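You operate a simulated robot arm through the tools that you are given. There is no shell and no other tool. Be economical: measure what you need, move in short steps, check, and stop when the job is done.

You are at the controls of a simulated robot arm. One attempt, no reset.

Task
Fetch the handled scouring pad and stand it on top of the blue glasses case.

Only the result counts: the job must be done as asked and must still hold three seconds after the hand-in. Knocking over, shifting, dropping, spilling or breaking anything else fails it.

Robot
A 6-joint arm with a two-finger parallel gripper, fixed in place. Base frame: the origin is at the foot of the arm, x ahead of it, y to its left, z up; the work surface is at about z = 880. Readings come in mm, degrees, newtons and seconds.
With the tool pointing down near the work surface it reaches from about 240 to 640 mm from the base axis. Its first joint turns from -66.0 to 66.0 degrees. Payload 2.7 kg.
Tool frame: the origin (TCP) lies between the finger pads and is the grasp point; the fingertips stand 23 mm ahead of it; z points along the fingers, y is the line along which they close. The gripper opens to 94 mm. The fingers are 38 mm wide and 10 mm thick; the gripper's body (54 by 96 mm) begins 39 mm behind the TCP.
Orientation is told as [roll, pitch, yaw] about the base's x, y, z axes, in that order, counted from this pose: with the fingers straight down and closing along the base's y, the tool's x points along the base's -x, its y along +y and its z along -z.

Tools
- The arm moves only by the tool drive_tool. Its argument "increments" is a list of rows, each a list of 2 entries, a list of its own where there are three numbers: the shift along the tool's x, y, z in cm, then the turn, a rotation vector about the tool's x, y, z in degrees. In form: [[[dx, dy, dz], [ax, ay, az]], ...]. A call has 1 to 10 rows; each row is the pose to reach, as a shift and turn from the pose commanded when the call began, along the tool's axes at that moment. "fingers" is the finger opening in cm, from 0 to 9.4, set as the call begins (left out, the last holds). Each row takes 0.2 s and may step no farther than 50 mm and 8.6 degrees from the row before; otherwise, or with a gripper value out of range, the whole call is refused. Where a pose cannot be reached the arm comes as near as it can. A force on the tool above 40 N (or 10 N above the force at the start of the call, whichever is more), or a blocked arm, ends the call early, and 0.2 s more pass. Each finger travels about 45 mm/s and halts on what it meets, pressing with about 29 N; the grip force reading is that of the motor and also rises with nothing between the fingers. The clock runs only during rows and for 0.2 s after the last one: add rows that repeat a pose to give the fingers time. The reply holds the time, the measured pose of the TCP, the force on the tool along the base axes, the opening and the grip force, in the units named above and with some noise.
- Cameras (640 x 400 px; columns grow to the right, rows downward): "scene" is fixed at [83.9, -439.7, 1413.1]; the picture's right is [0.70, -0.72, 0.00], its down [-0.36, -0.35, -0.87] and it looks along [0.62, 0.61, -0.50] (base axes); focal length 325 px, centre (320, 200). "wrist" rides on the gripper at [86, 16, -74] in the tool frame; the picture's right is [-0.18, 0.98, 0.00], its down [-0.58, -0.11, -0.81] and it looks along [-0.79, -0.15, 0.59] (tool axes); focal length 243 px, centre (320, 200). There is no depth. A picture from a camera that has moved, and an enlarged one, comes with that camera's place and axes in the base frame and with its lens.
- camera(camera): a new picture of that camera. No time passes.
- enlarge(camera, box): a new picture of the part [left, top, right, bottom] of that camera's present view, enlarged. No time passes.
- hand_in(): hands the job in; it is judged then, once.

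Go step by step. Nothing tells you positions but the pictures and the camera data: compare them with the known pose of the tool, close in by small moves and look again before you grip or let go. The budget is 90 turns and 42 pictures, counting those below and the enlarged ones. Unless the task says otherwise, let go and move clear before handing in, and close with one line.

The tools are called as name(argument=value, ...) on one line, values as JSON. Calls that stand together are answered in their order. drive_tool: Moves the arm, as the interface text tells. Its arguments: {"type":"object","properties":{"increments":{"type":"array","items":{"type":"array"}},"fingers":{"type":"number"}},"required":["increments"]} The other tools are called the same way: camera (camera) takes a picture; enlarge (camera, box) takes an enlarged picture of a part of a camera's view; hand_in () hands the job in.

At the start:

```text
t: 0.0
tcp_pos: [340.6, 144.9, 1130.3]
orientation: [-0.1, 0.0, 0.1]
force: [0.6, -0.1, 0.0]
grip_width: 94.4
gripper_force: 0.0
```

scene: 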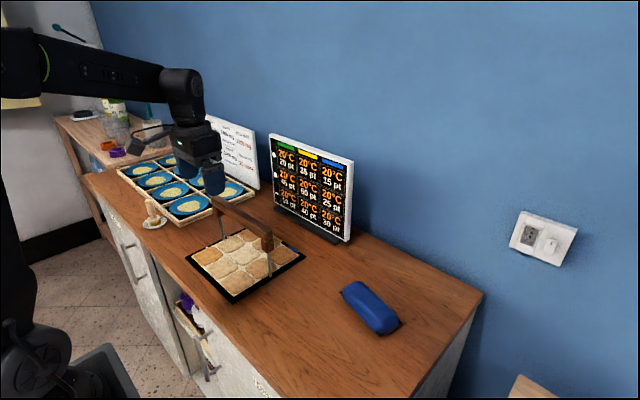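
wrist: 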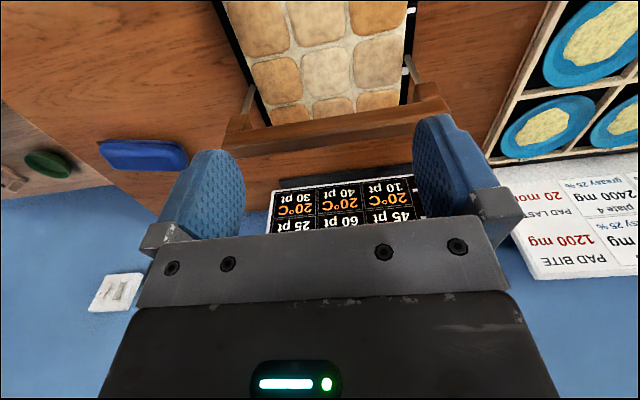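

I see a tiled, tray-like thing with a wooden handle, a blue case to the right, and several other objects. I'll enlarge the view to identify the scouring pad.

enlarge(camera="scene", box=[170, 180, 330, 310])

enlarge(camera="scene", box=[50, 90, 210, 240])

enlarge(camera="scene", box=[320, 260, 420, 350])

```text
3.08 times, centred on (250, 245) of scene
camera zoom: at [83.9, -439.7, 1413.1], right [0.7, -0.72, 0.0], down [-0.36, -0.35, -0.87], along [0.62, 0.61, -0.5], focal length 1000 px, centre (535, 62)
```

zoom: 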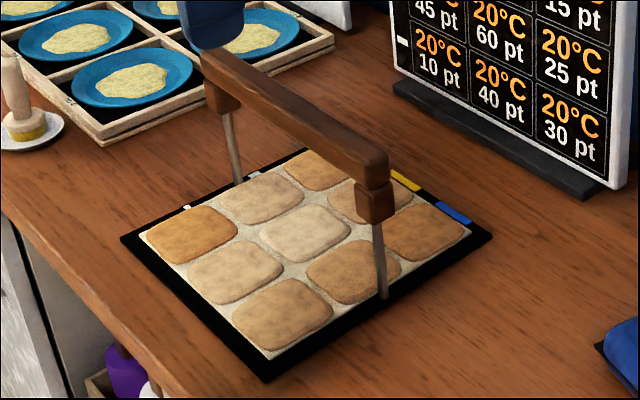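

```text
2.67 times, centred on (130, 165) of scene
camera zoom: at [83.9, -439.7, 1413.1], right [0.7, -0.72, 0.0], down [-0.36, -0.35, -0.87], along [0.62, 0.61, -0.5], focal length 866 px, centre (827, 293)
```

zoom: 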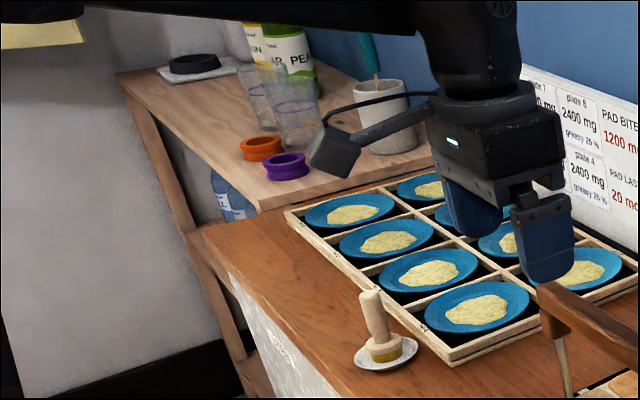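

```text
4.44 times, centred on (370, 305) of scene
camera zoom: at [83.9, -439.7, 1413.1], right [0.7, -0.72, 0.0], down [-0.36, -0.35, -0.87], along [0.62, 0.61, -0.5], focal length 1444 px, centre (98, -267)
```

zoom: 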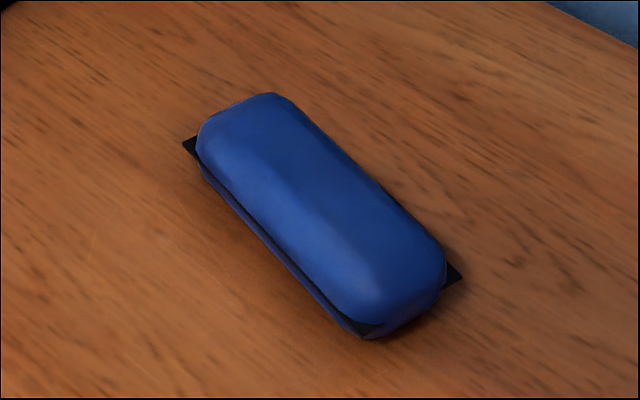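

The small wooden-handled scrubber with a yellow pad on a white saucer (around x 306, y 455) is the scouring pad; the case is around (471, -195). I'll move high above the scrubber and look again.

drive_tool(increments=[[[0.5, 4.5, 0], [0, 0, 0]], [[1, 9, 0], [0, 0, 0]], [[1.5, 13.5, 0], [0, 0, 0]], [[2, 18, 0], [0, 0, 0]], [[2.6, 22.5, 0], [0, 0, 0]], [[3.2, 27, 0], [0, 0, 0]], [[3.4, 31, 0], [0, 0, 0]], [[3.4, 31, 0], [0, 0, 0]]], fingers=9.4)

camera(camera="wrist")

enlarge(camera="scene", box=[50, 90, 210, 240])

```text
t: 1.8
tcp_pos: [306.2, 453.2, 1128.9]
orientation: [0.0, 0.0, 0.0]
force: [-0.1, -0.3, -1.1]
grip_width: 93.9
gripper_force: 0.1
```

```text
36 pictures are left
camera wrist: at [219.5, 470.9, 1203.6], right [0.18, 0.98, 0.0], down [0.58, -0.11, 0.81], along [0.79, -0.15, -0.59], focal length 243 px, centre (320, 200)
```

wrist: 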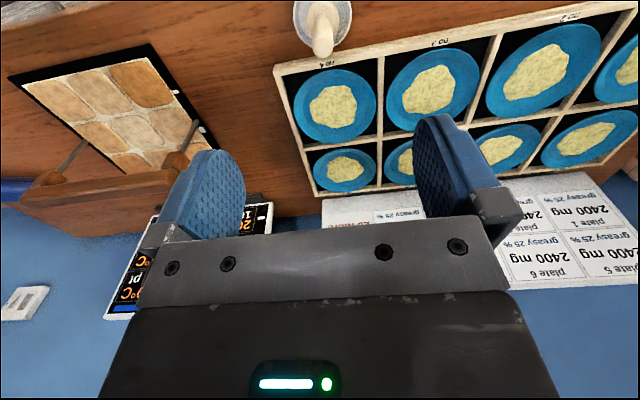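

```text
2.67 times, centred on (130, 165) of scene
camera zoom: at [83.9, -439.6, 1413.1], right [0.7, -0.72, 0.0], down [-0.36, -0.35, -0.87], along [0.62, 0.61, -0.5], focal length 866 px, centre (827, 293)
```

zoom: 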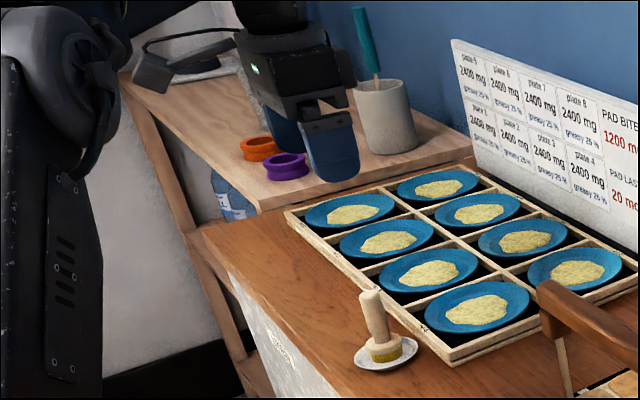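

The wrist view agrees: scrubber near (312, 455), handle top around z 960. I'll enlarge for precision.

enlarge(camera="wrist", box=[272, 0, 372, 62])

enlarge(camera="scene", box=[130, 190, 170, 235])

```text
6.40 times, centred on (322, 31) of wrist
camera zoom: at [219.5, 470.9, 1203.6], right [0.18, 0.98, 0.0], down [0.58, -0.11, 0.81], along [0.79, -0.15, -0.59], focal length 1553 px, centre (307, 1282)
```

zoom: 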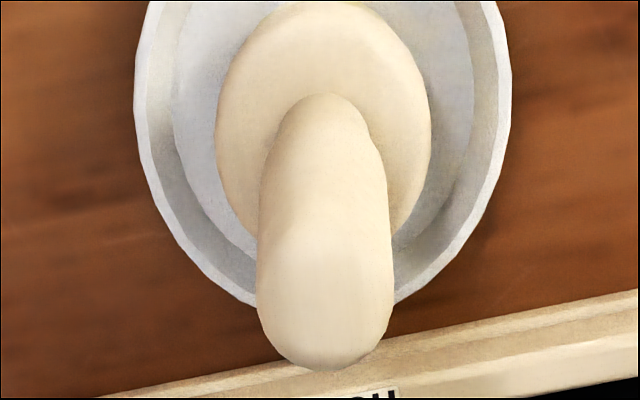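

```text
8.89 times, centred on (150, 212) of scene
camera zoom: at [83.9, -439.6, 1413.1], right [0.7, -0.72, 0.0], down [-0.36, -0.35, -0.87], along [0.62, 0.61, -0.5], focal length 2887 px, centre (1831, 89)
```

zoom: 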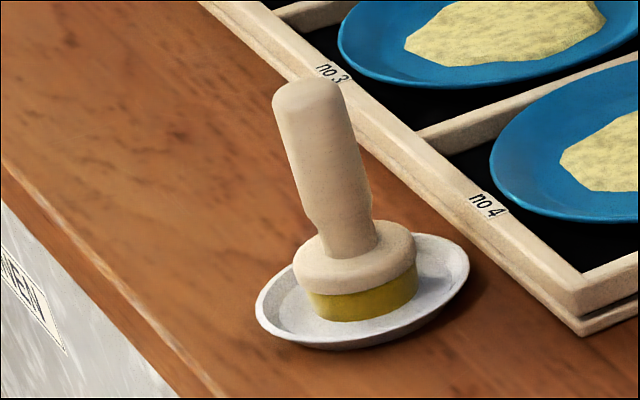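

The scrubber stands upright in its saucer: handle about 24 mm thick, centred near (311, 455), top near z 958. I'll descend to just above it and check.

drive_tool(increments=[[[-0.5, 0.2, 4.5], [0, 0, 0]], [[-0.5, 0.2, 9], [0, 0, 0]], [[-0.5, 0.2, 12.5], [0, 0, 0]], [[-0.5, 0.2, 12.5], [0, 0, 0]]])

camera(camera="wrist")

enlarge(camera="scene", box=[110, 155, 200, 235])

```text
t: 2.8
tcp_pos: [312.3, 454.0, 1004.3]
orientation: [0.0, -0.1, 0.0]
force: [0.0, -0.1, 0.3]
grip_width: 94.2
gripper_force: 0.2
```

```text
32 pictures are left
camera wrist: at [225.2, 470.6, 1079.1], right [0.18, 0.98, 0.0], down [0.58, -0.11, 0.81], along [0.79, -0.15, -0.59], focal length 243 px, centre (320, 200)
```

wrist: 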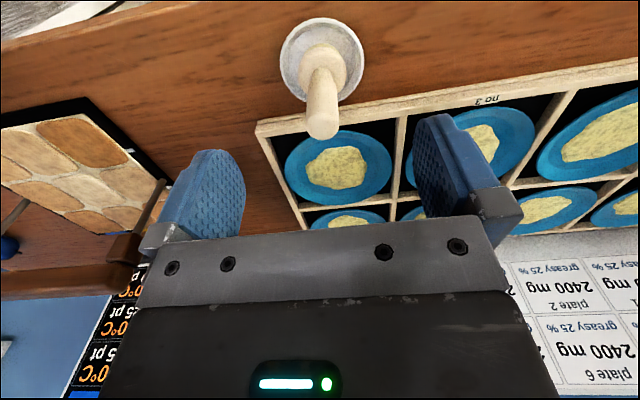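

```text
5.00 times, centred on (155, 195) of scene
camera zoom: at [83.9, -439.7, 1413.1], right [0.7, -0.72, 0.0], down [-0.36, -0.35, -0.87], along [0.62, 0.61, -0.5], focal length 1624 px, centre (1145, 225)
```

zoom: 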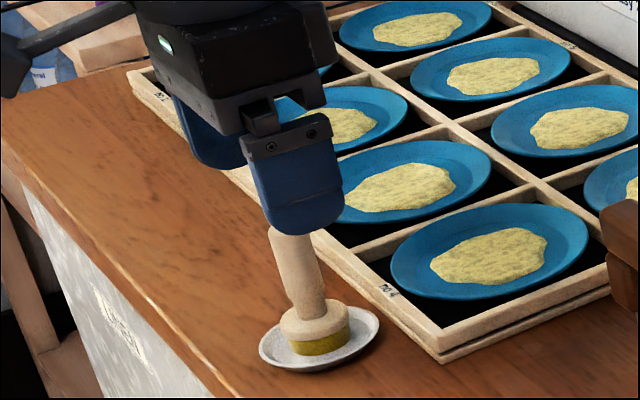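

Aligned well; the handle centre is about (309, 456). I'll descend to z≈940 around the handle.

drive_tool(increments=[[[0.25, 0.2, 2.5], [0, 0, 0]], [[0.25, 0.2, 5], [0, 0, 0]], [[0.25, 0.2, 6.3], [0, 0, 0]], [[0.25, 0.2, 6.3], [0, 0, 0]]])

enlarge(camera="wrist", box=[180, 20, 500, 240])

enlarge(camera="scene", box=[110, 165, 200, 245])

```text
t: 3.8
tcp_pos: [309.1, 456.9, 944.4]
orientation: [0.1, 0.0, 0.1]
force: [0.5, -1.2, 0.3]
grip_width: 94.1
gripper_force: 0.0
```

```text
1.82 times, centred on (340, 130) of wrist
camera zoom: at [222.4, 473.9, 1018.9], right [0.18, 0.98, 0.0], down [0.58, -0.11, 0.81], along [0.79, -0.15, -0.59], focal length 441 px, centre (284, 327)
```

zoom: 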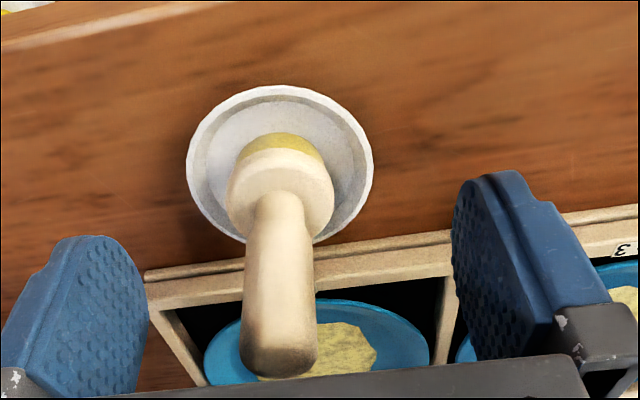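

```text
5.00 times, centred on (155, 205) of scene
camera zoom: at [83.9, -439.7, 1413.1], right [0.7, -0.72, 0.0], down [-0.36, -0.35, -0.87], along [0.62, 0.61, -0.5], focal length 1624 px, centre (1145, 175)
```

zoom: 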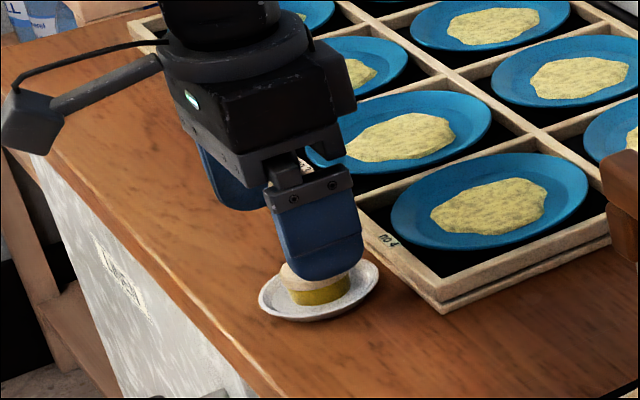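

The handle sits between the fingers, centred, with fingertips above the disc. Closing now.

drive_tool(increments=[[[0, 0, 0], [0, 0, 0]], [[0, 0, 0], [0, 0, 0]], [[0, 0, 0], [0, 0, 0]], [[0, 0, 0], [0, 0, 0]], [[0, 0, 0], [0, 0, 0]], [[0, 0, 0], [0, 0, 0]], [[0, 0, 0], [0, 0, 0]]], fingers=1.2)

enlarge(camera="wrist", box=[180, 20, 500, 240])

```text
t: 5.4
tcp_pos: [309.0, 456.7, 945.4]
orientation: [0.0, -0.1, 0.0]
force: [0.4, -0.7, 0.4]
grip_width: 18.5
gripper_force: 29.5
```

```text
1.82 times, centred on (340, 130) of wrist
camera zoom: at [222.5, 473.9, 1019.2], right [0.18, 0.98, 0.0], down [0.58, -0.11, 0.81], along [0.79, -0.15, -0.59], focal length 441 px, centre (284, 327)
```

zoom: 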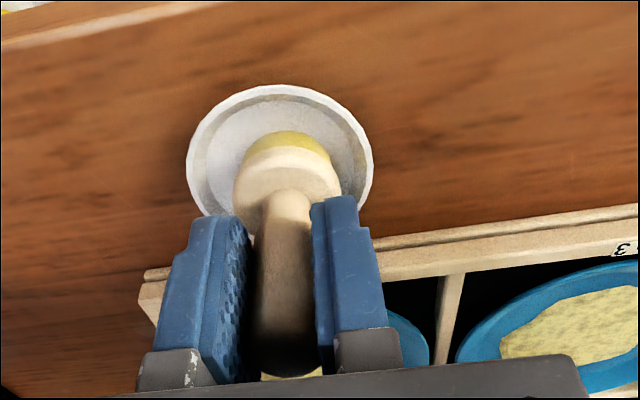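

It's gripped (18.5 mm, 29.5 N) and the saucer hasn't moved. I'll lift slowly and look.

drive_tool(increments=[[[0, 0, -0.5], [0, 0, 0]], [[0, 0, -1.2], [0, 0, 0]], [[0, 0, -2.5], [0, 0, 0]], [[0, 0, -5], [0, 0, 0]], [[0, 0, -9], [0, 0, 0]], [[0, 0, -13], [0, 0, 0]], [[0, 0, -17], [0, 0, 0]], [[0, 0, -19], [0, 0, 0]], [[0, 0, -19], [0, 0, 0]]])

enlarge(camera="wrist", box=[180, 0, 500, 220])

enlarge(camera="scene", box=[90, 120, 210, 240])

```text
t: 7.4
tcp_pos: [307.9, 458.2, 1132.6]
orientation: [0.0, 0.1, 0.1]
force: [-0.2, -0.3, -0.9]
grip_width: 18.7
gripper_force: 29.2
```

```text
1.82 times, centred on (340, 110) of wrist
camera zoom: at [222.2, 475.0, 1207.5], right [0.18, 0.98, 0.0], down [0.58, -0.11, 0.81], along [0.79, -0.15, -0.59], focal length 441 px, centre (284, 364)
```

zoom: 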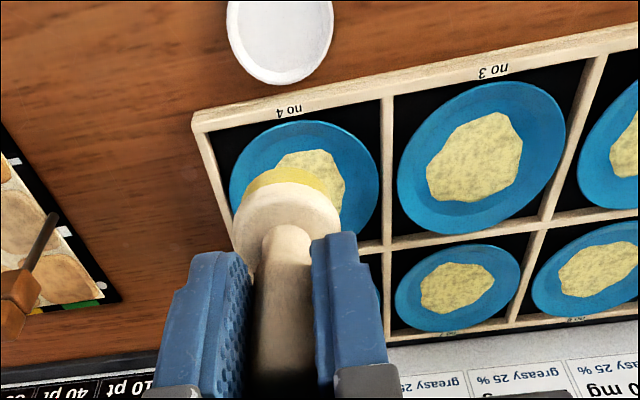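

```text
3.33 times, centred on (150, 180) of scene
camera zoom: at [83.9, -439.6, 1413.1], right [0.7, -0.72, 0.0], down [-0.36, -0.35, -0.87], along [0.62, 0.61, -0.5], focal length 1083 px, centre (887, 267)
```

zoom: 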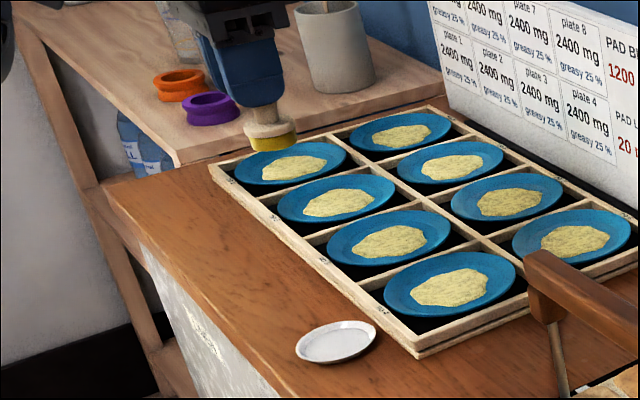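

The pad is held upright and the saucer and tray are undisturbed. I'll carry it across at height toward the case, stopping short to look at the case.

drive_tool(increments=[[[-0.9, -4.5, 0], [0, 0, 0]], [[-1.8, -9, 0], [0, 0, 0]], [[-2.7, -13.5, 0], [0, 0, 0]], [[-3.6, -18, 0], [0, 0, 0]], [[-4.5, -22.5, 0], [0, 0, 0]], [[-5.4, -27, 0], [0, 0, 0]], [[-6.3, -31.5, 0], [0, 0, 0]], [[-7.2, -36, 0], [0, 0, 0]], [[-8.1, -40.5, 0], [0, 0, 0]], [[-9, -45, 0], [0, 0, 0]]])

drive_tool(increments=[[[-0.9, -4.5, 0], [0, 0, 0]], [[-1.8, -9, 0], [0, 0, 0]], [[-2.5, -12, 0], [0, 0, 0]], [[-2.5, -12, 0], [0, 0, 0]]])

camera(camera="wrist")

enlarge(camera="scene", box=[330, 270, 414, 344])

```text
t: 9.6
tcp_pos: [399.2, 4.8, 1130.9]
orientation: [0.0, 0.0, 0.1]
force: [0.1, -0.2, -0.6]
grip_width: 18.9
gripper_force: 29.0
```

```text
t: 10.6
tcp_pos: [423.0, -114.0, 1132.2]
orientation: [-0.1, 0.0, -0.1]
force: [0.7, 0.6, -0.8]
grip_width: 18.7
gripper_force: 29.1
```

```text
25 pictures are left
camera wrist: at [336.3, -97.1, 1206.7], right [0.18, 0.98, 0.0], down [0.58, -0.11, 0.81], along [0.79, -0.15, -0.59], focal length 243 px, centre (320, 200)
```

wrist: 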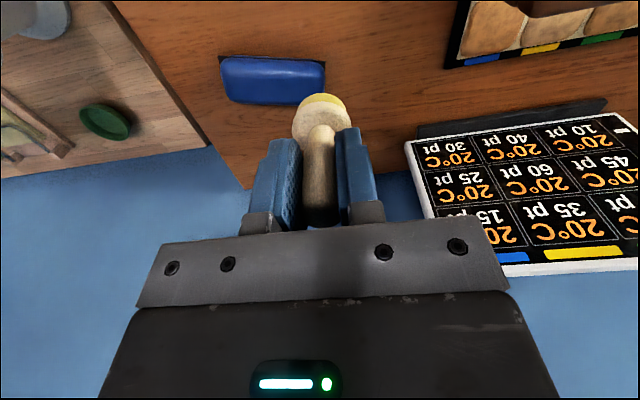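

```text
5.41 times, centred on (372, 307) of scene
camera zoom: at [83.9, -439.7, 1413.1], right [0.7, -0.72, 0.0], down [-0.36, -0.35, -0.87], along [0.62, 0.61, -0.5], focal length 1756 px, centre (39, -378)
```

zoom: 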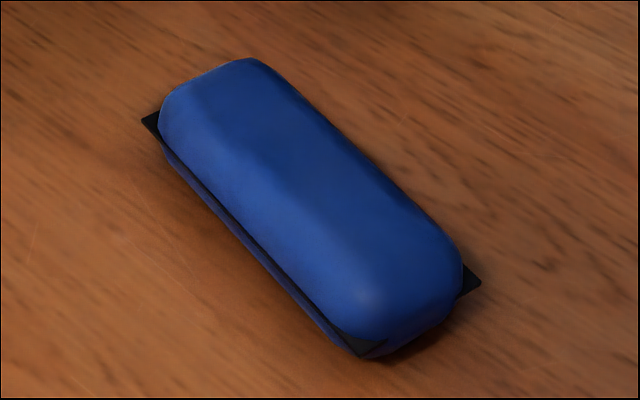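

The case centre is around (475, -183), its long axis nearly along y. I'll enlarge the wrist view to see its top shape.

enlarge(camera="wrist", box=[205, 40, 355, 134])

```text
4.26 times, centred on (280, 87) of wrist
camera zoom: at [336.3, -97.1, 1206.7], right [0.18, 0.98, 0.0], down [0.58, -0.11, 0.81], along [0.79, -0.15, -0.59], focal length 1032 px, centre (490, 681)
```

zoom: 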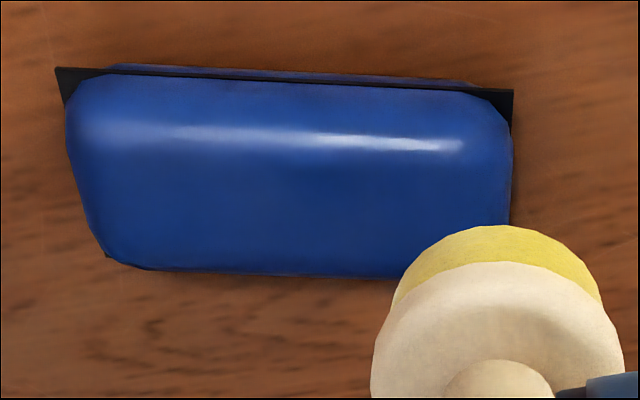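

The case's seam corners triangulate to a centre near (483, -185), with a fairly flat lid top about 36 mm wide. I'll move above it and lower to a comfortable clearance.

drive_tool(increments=[[[-3, -3.7, 0], [0, 0, 0]], [[-6, -7.3, 0], [0, 0, 0]], [[-6, -7.3, 4], [0, 0, 0]], [[-6, -7.3, 8], [0, 0, 0]], [[-6, -7.3, 11], [0, 0, 0]], [[-6, -7.3, 11], [0, 0, 0]]])

camera(camera="wrist")

enlarge(camera="scene", box=[320, 230, 432, 340])

```text
t: 12.0
tcp_pos: [483.1, -186.1, 1023.7]
orientation: [0.0, 0.0, -0.1]
force: [1.1, 0.4, -1.2]
grip_width: 18.7
gripper_force: 28.7
```

```text
22 pictures are left
camera wrist: at [397.1, -169.3, 1097.6], right [0.18, 0.98, 0.0], down [0.58, -0.11, 0.81], along [0.79, -0.15, -0.59], focal length 243 px, centre (320, 200)
```

wrist: 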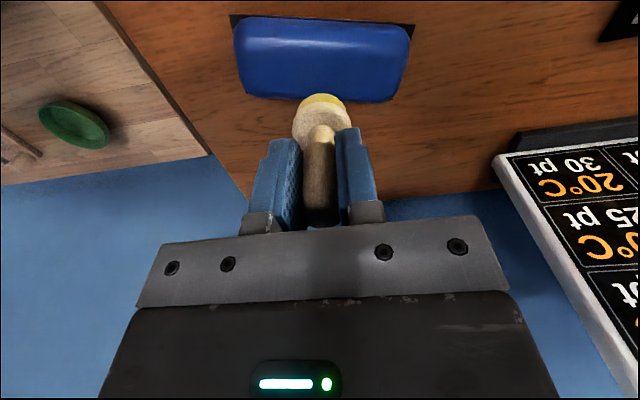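

```text
3.64 times, centred on (376, 285) of scene
camera zoom: at [83.9, -439.7, 1413.1], right [0.7, -0.72, 0.0], down [-0.36, -0.35, -0.87], along [0.62, 0.61, -0.5], focal length 1181 px, centre (116, -109)
```

zoom: 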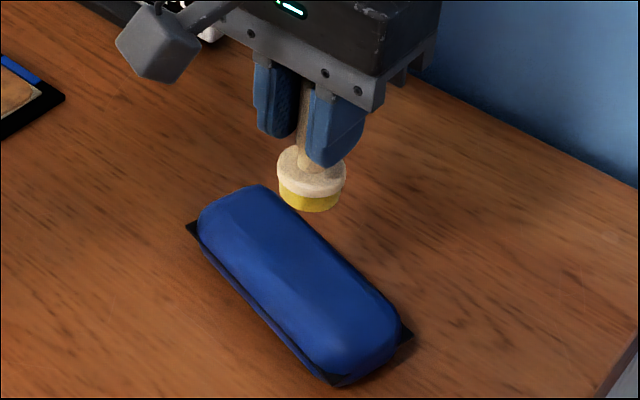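

Alignment is good: pad bottom about z 959 over (483, -188). I'll lower to near the lid and look.

drive_tool(increments=[[[0, 0.1, 1.5], [0, 0, 0]], [[0, 0.1, 2.8], [0, 0, 0]], [[0, 0.1, 2.8], [0, 0, 0]]])

enlarge(camera="wrist", box=[215, 0, 435, 150])

enlarge(camera="scene", box=[330, 255, 414, 335])

```text
t: 12.8
tcp_pos: [484.5, -184.3, 994.3]
orientation: [0.0, 0.0, 0.0]
force: [0.9, 0.2, -1.8]
grip_width: 18.8
gripper_force: 28.8
```

```text
2.67 times, centred on (325, 75) of wrist
camera zoom: at [397.9, -168.2, 1069.5], right [0.18, 0.98, 0.0], down [0.58, -0.11, 0.81], along [0.79, -0.15, -0.59], focal length 647 px, centre (307, 533)
```

zoom: 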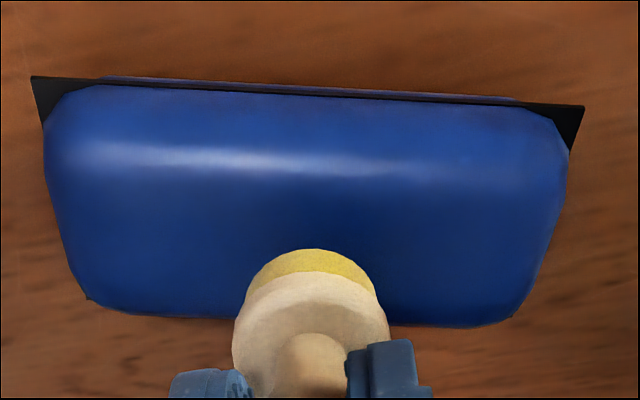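

```text
5.00 times, centred on (372, 295) of scene
camera zoom: at [83.9, -439.7, 1413.1], right [0.7, -0.72, 0.0], down [-0.36, -0.35, -0.87], along [0.62, 0.61, -0.5], focal length 1624 px, centre (60, -275)
```

zoom: 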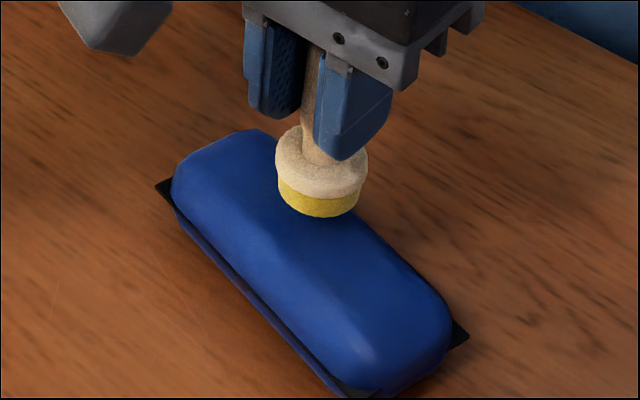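

The pad is centred over the lid's flat, some millimetres above it. I'll lower gently, watching force.

drive_tool(increments=[[[0.15, -0.2, 0.2], [0, 0, 0]], [[0.15, -0.2, 0.4], [0, 0, 0]], [[0.15, -0.2, 0.4], [0, 0, 0]]])

drive_tool(increments=[[[0, 0, 0.2], [0, 0, 0]], [[0, 0, 0.2], [0, 0, 0]]])

enlarge(camera="scene", box=[340, 265, 404, 325])

```text
t: 13.6
tcp_pos: [482.7, -186.3, 990.8]
orientation: [0.0, 0.0, 0.0]
force: [-0.7, 0.1, -0.6]
grip_width: 18.7
gripper_force: 28.7
```

```text
t: 14.2
tcp_pos: [482.7, -185.8, 988.5]
orientation: [0.0, 0.0, 0.0]
force: [-0.3, 1.4, -1.0]
grip_width: 18.6
gripper_force: 28.5
```

```text
6.67 times, centred on (372, 295) of scene
camera zoom: at [83.9, -439.7, 1413.1], right [0.7, -0.72, 0.0], down [-0.36, -0.35, -0.87], along [0.62, 0.61, -0.5], focal length 2166 px, centre (-27, -433)
```

zoom: 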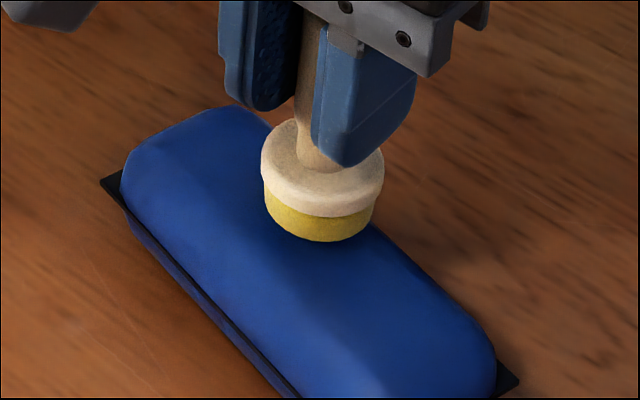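

No contact yet. Continuing down in 2 mm steps.

drive_tool(increments=[[[0, 0, 0.2], [0, 0, 0]], [[0, 0, 0.2], [0, 0, 0]]])

drive_tool(increments=[[[0, 0, 0.15], [0, 0, 0]], [[0, 0, 0.15], [0, 0, 0]]])

```text
t: 14.8
tcp_pos: [483.2, -185.6, 985.9]
orientation: [-0.1, 0.1, 0.0]
force: [0.3, 0.0, -0.5]
grip_width: 18.7
gripper_force: 29.3
```

```text
t: 15.4
tcp_pos: [483.1, -186.1, 985.5]
orientation: [0.0, -0.1, 0.1]
force: [0.6, 0.4, -1.7]
grip_width: 18.7
gripper_force: 29.0
```

drive_tool(increments=[[[0, 0, 0.2], [0, 0, 0]], [[0, 0, 0.2], [0, 0, 0]]])

enlarge(camera="scene", box=[340, 265, 404, 325])

enlarge(camera="wrist", box=[215, 0, 435, 150])

```text
t: 16.0
tcp_pos: [482.6, -185.3, 983.3]
orientation: [0.0, 0.0, 0.0]
force: [0.8, 0.3, -1.1]
grip_width: 18.9
gripper_force: 29.0
```

```text
6.67 times, centred on (372, 295) of scene
camera zoom: at [83.9, -439.7, 1413.1], right [0.7, -0.72, 0.0], down [-0.36, -0.35, -0.87], along [0.62, 0.61, -0.5], focal length 2166 px, centre (-27, -433)
```

zoom: 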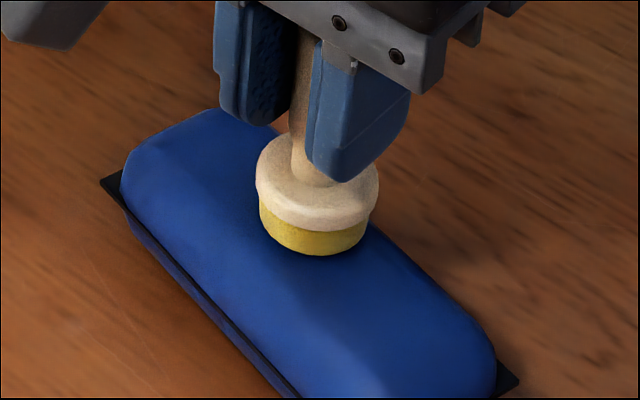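

```text
2.67 times, centred on (325, 75) of wrist
camera zoom: at [396.5, -168.5, 1057.7], right [0.18, 0.98, 0.0], down [0.58, -0.11, 0.81], along [0.79, -0.15, -0.59], focal length 647 px, centre (307, 533)
```

zoom: 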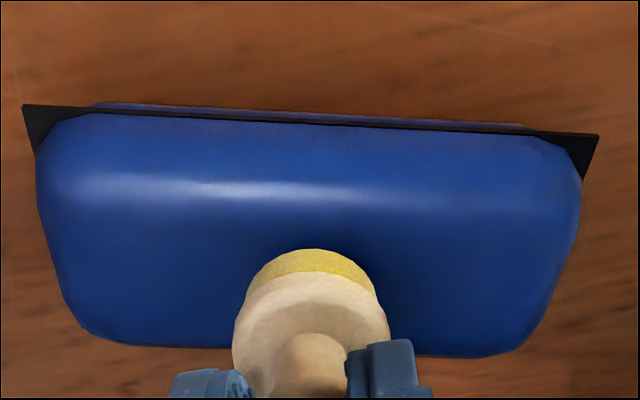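

Still no contact; continuing in small steps.

drive_tool(increments=[[[0, 0, 0.2], [0, 0, 0]], [[0, 0, 0.2], [0, 0, 0]]])

drive_tool(increments=[[[0, 0, 0.15], [0, 0, 0]], [[0, 0, 0.15], [0, 0, 0]]])

drive_tool(increments=[[[0, 0, 0.15], [0, 0, 0]], [[0, 0, 0.15], [0, 0, 0]]])

enlarge(camera="scene", box=[340, 265, 404, 325])

```text
t: 16.6
tcp_pos: [483.1, -185.6, 982.4]
orientation: [0.0, 0.1, 0.0]
force: [-1.1, -0.1, -0.4]
grip_width: 18.9
gripper_force: 28.6
```

```text
t: 17.2
tcp_pos: [482.3, -186.1, 979.2]
orientation: [-0.1, 0.0, 0.0]
force: [0.0, -0.4, -0.5]
grip_width: 18.6
gripper_force: 29.2
```

```text
t: 17.8
tcp_pos: [482.5, -184.9, 978.6]
orientation: [0.0, 0.0, 0.0]
force: [0.4, 0.0, -0.6]
grip_width: 18.8
gripper_force: 29.4
```

```text
6.67 times, centred on (372, 295) of scene
camera zoom: at [83.9, -439.7, 1413.1], right [0.7, -0.72, 0.0], down [-0.36, -0.35, -0.87], along [0.62, 0.61, -0.5], focal length 2166 px, centre (-27, -433)
```

zoom: 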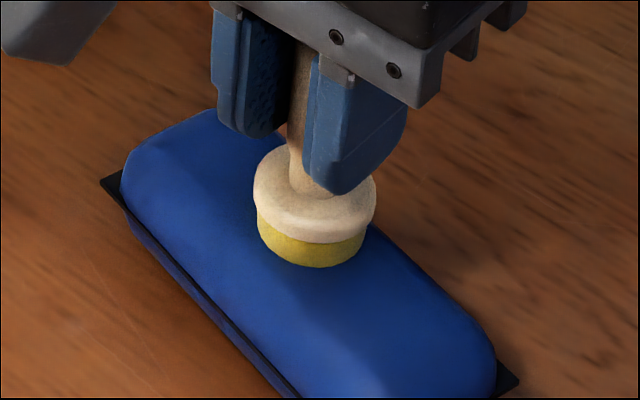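

Pad bottom is around z 912-914, still free. Continuing.

drive_tool(increments=[[[0, 0, 0.15], [0, 0, 0]], [[0, 0, 0.15], [0, 0, 0]]])

drive_tool(increments=[[[0, 0, 0.15], [0, 0, 0]], [[0, 0, 0.15], [0, 0, 0]]])

enlarge(camera="wrist", box=[215, 0, 435, 150])

```text
t: 18.4
tcp_pos: [483.9, -185.7, 979.0]
orientation: [0.0, 0.0, 0.0]
force: [-2.8, 0.6, 8.8]
grip_width: 18.5
gripper_force: 29.1
```

```text
t: 19.0
tcp_pos: [481.5, -185.3, 977.6]
orientation: [0.0, -0.3, -0.1]
force: [-2.6, 3.4, 23.0]
grip_width: 18.7
gripper_force: 29.0
```

```text
2.67 times, centred on (325, 75) of wrist
camera zoom: at [396.1, -168.6, 1051.7], right [0.18, 0.98, 0.0], down [0.58, -0.11, 0.81], along [0.8, -0.15, -0.59], focal length 647 px, centre (307, 533)
```

zoom: 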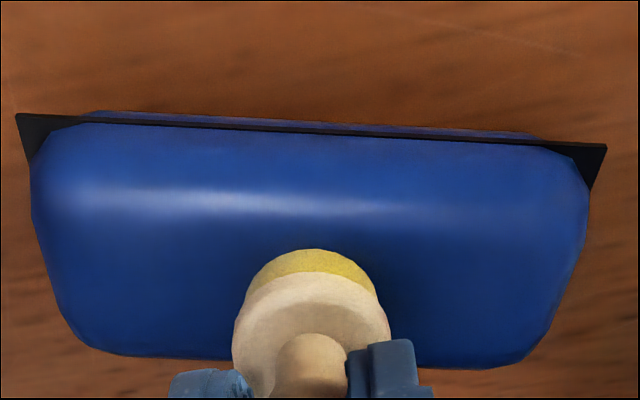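

Contact at 23 N; the pad rests on the lid. I'll back off about 2 mm to relieve the force.

drive_tool(increments=[[[0, 0, -0.1], [0, 0, 0]], [[0, 0, -0.2], [0, 0, 0]], [[0, 0, -0.2], [0, 0, 0]]])

enlarge(camera="scene", box=[340, 265, 404, 325])

```text
t: 19.8
tcp_pos: [482.4, -185.5, 977.9]
orientation: [-0.1, -0.3, 0.1]
force: [6.8, -0.5, 13.4]
grip_width: 18.7
gripper_force: 28.5
```

```text
6.67 times, centred on (372, 295) of scene
camera zoom: at [83.8, -439.6, 1413.1], right [0.7, -0.72, 0.0], down [-0.36, -0.35, -0.87], along [0.62, 0.61, -0.5], focal length 2166 px, centre (-27, -433)
```

zoom: 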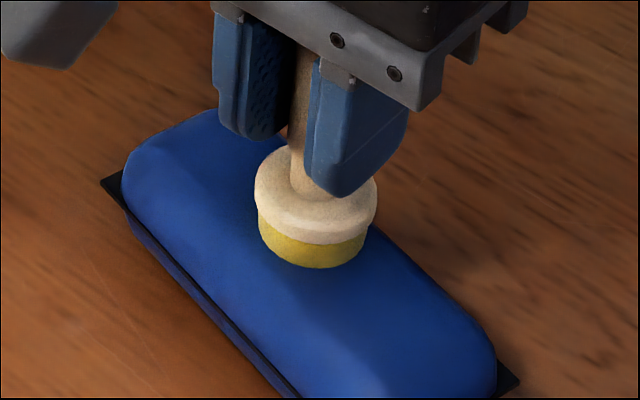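

Still 13 N of preload; backing off another 1 mm.

drive_tool(increments=[[[0, 0, -0.1], [0, 0, 0]], [[0, 0, -0.1], [0, 0, 0]], [[0, 0, -0.1], [0, 0, 0]]])

```text
t: 20.6
tcp_pos: [481.8, -185.3, 977.0]
orientation: [0.0, 0.1, -0.1]
force: [3.4, -3.1, 8.2]
grip_width: 18.8
gripper_force: 29.1
```

drive_tool(increments=[[[0, 0, -0.07], [0, 0, 0]], [[0, 0, -0.07], [0, 0, 0]], [[0, 0, -0.07], [0, 0, 0]]])

```text
t: 21.4
tcp_pos: [480.9, -184.8, 978.1]
orientation: [0.2, 0.2, 0.0]
force: [0.6, 0.6, -0.7]
grip_width: 18.6
gripper_force: 29.4
```

The force is now zero, at light contact. I'll release partway and check that it stands.

drive_tool(increments=[[[0, 0, 0], [0, 0, 0]], [[0, 0, 0], [0, 0, 0]], [[0, 0, 0], [0, 0, 0]]], fingers=3.4)

enlarge(camera="scene", box=[340, 265, 404, 325])

enlarge(camera="wrist", box=[215, 0, 435, 150])

```text
t: 22.2
tcp_pos: [483.4, -185.2, 978.4]
orientation: [0.1, 0.0, 0.0]
force: [0.0, -0.7, -0.1]
grip_width: 33.8
gripper_force: 0.1
```

```text
6.67 times, centred on (372, 295) of scene
camera zoom: at [83.9, -439.7, 1413.1], right [0.7, -0.72, 0.0], down [-0.36, -0.35, -0.87], along [0.62, 0.61, -0.5], focal length 2166 px, centre (-27, -433)
```

zoom: 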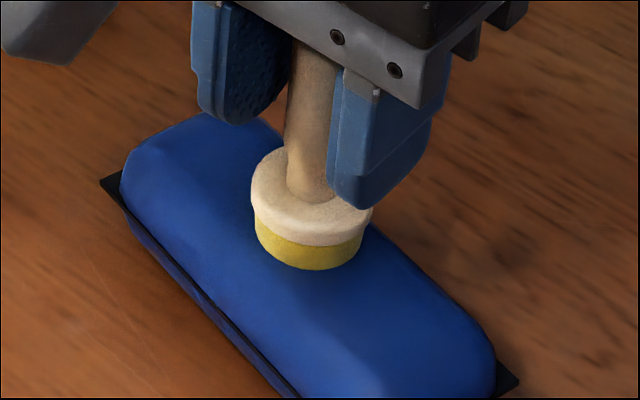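

```text
2.67 times, centred on (325, 75) of wrist
camera zoom: at [395.9, -168.8, 1053.5], right [0.18, 0.98, 0.0], down [0.58, -0.11, 0.81], along [0.79, -0.15, -0.59], focal length 647 px, centre (307, 533)
```

zoom: 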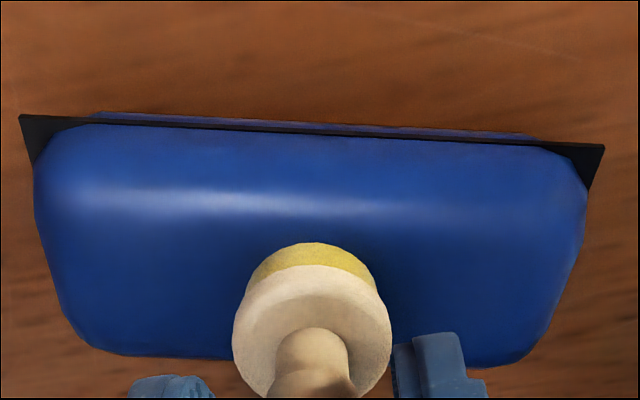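

It stands free with the fingers apart, settled by a couple of millimetres. I'll open further and check that it stays upright.

drive_tool(increments=[[[0, 0, 0], [0, 0, 0]], [[0, 0, 0], [0, 0, 0]], [[0, 0, 0], [0, 0, 0]], [[0, 0, 0], [0, 0, 0]], [[0, 0, 0], [0, 0, 0]], [[0, 0, 0], [0, 0, 0]]], fingers=7.0)

enlarge(camera="scene", box=[340, 265, 404, 325])

enlarge(camera="wrist", box=[215, 0, 435, 150])

```text
t: 23.6
tcp_pos: [482.7, -185.5, 980.0]
orientation: [0.0, -0.1, 0.1]
force: [-0.2, -0.2, 0.2]
grip_width: 69.9
gripper_force: 0.0
```

```text
6.67 times, centred on (372, 295) of scene
camera zoom: at [83.9, -439.7, 1413.1], right [0.7, -0.72, 0.0], down [-0.36, -0.35, -0.87], along [0.62, 0.61, -0.5], focal length 2166 px, centre (-27, -433)
```

zoom: 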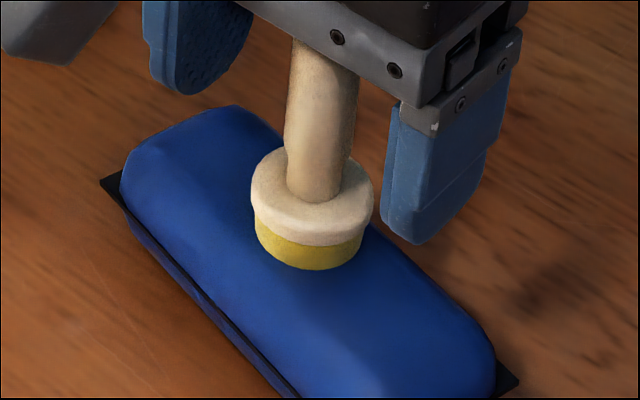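

```text
2.67 times, centred on (325, 75) of wrist
camera zoom: at [395.9, -168.8, 1053.4], right [0.18, 0.98, 0.0], down [0.58, -0.11, 0.81], along [0.79, -0.15, -0.59], focal length 647 px, centre (307, 533)
```

zoom: 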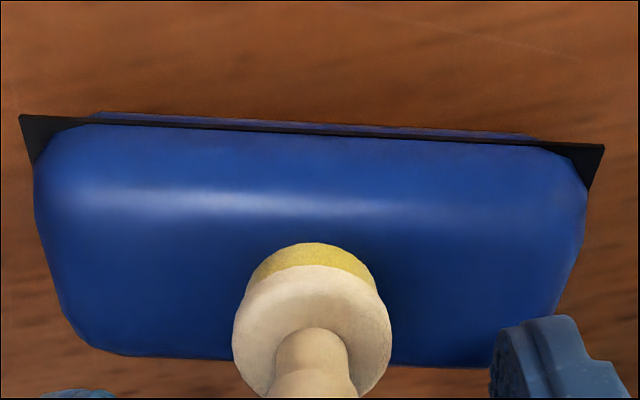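

It stands on its own and hasn't moved. I'll lift straight up and clear, then check once more.

drive_tool(increments=[[[0, 0, -1], [0, 0, 0]], [[0, 0, -3], [0, 0, 0]], [[0, 0, -6], [0, 0, 0]], [[0, 0, -10], [0, 0, 0]], [[0, 0, -14], [0, 0, 0]], [[0, 0, -15], [0, 0, 0]], [[0, 0, -15], [0, 0, 0]], [[0, 0, -15], [0, 0, 0]]])

enlarge(camera="scene", box=[330, 235, 424, 335])

camera(camera="scene")

```text
t: 25.4
tcp_pos: [484.5, -185.8, 1128.4]
orientation: [-0.1, 0.0, 0.0]
force: [-0.7, 0.2, -0.2]
grip_width: 69.9
gripper_force: 0.1
```

```text
4.00 times, centred on (377, 285) of scene
camera zoom: at [83.9, -439.7, 1413.1], right [0.7, -0.72, 0.0], down [-0.36, -0.35, -0.87], along [0.62, 0.61, -0.5], focal length 1299 px, centre (92, -140)
```

zoom: 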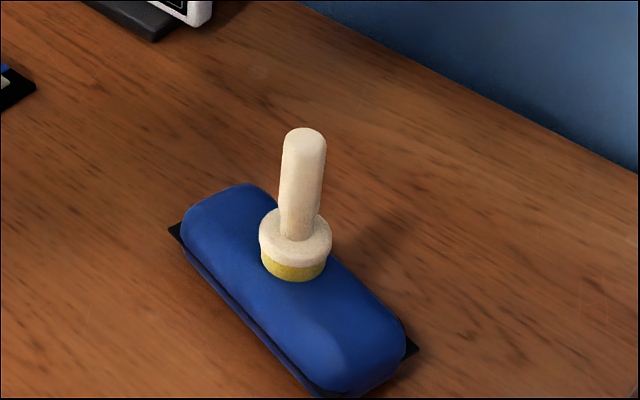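

```text
7 pictures are left
```

scene: 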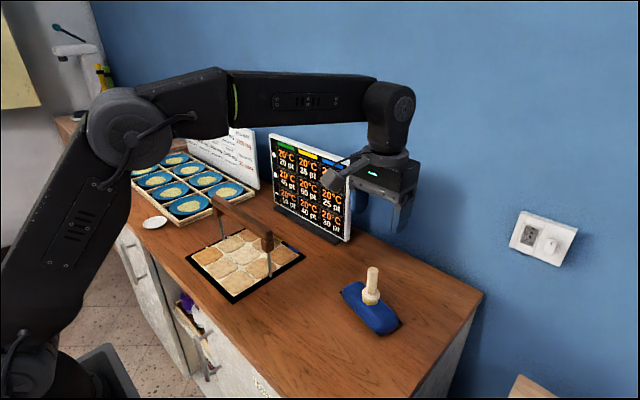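

The pad stands upright on the blue case, nothing else has moved, and the arm is clear. Handing in.

hand_in()

```text
The job is handed in.
```

The handled scouring pad is standing upright on top of the blue glasses case, nothing else in view was moved, and the job is handed in.
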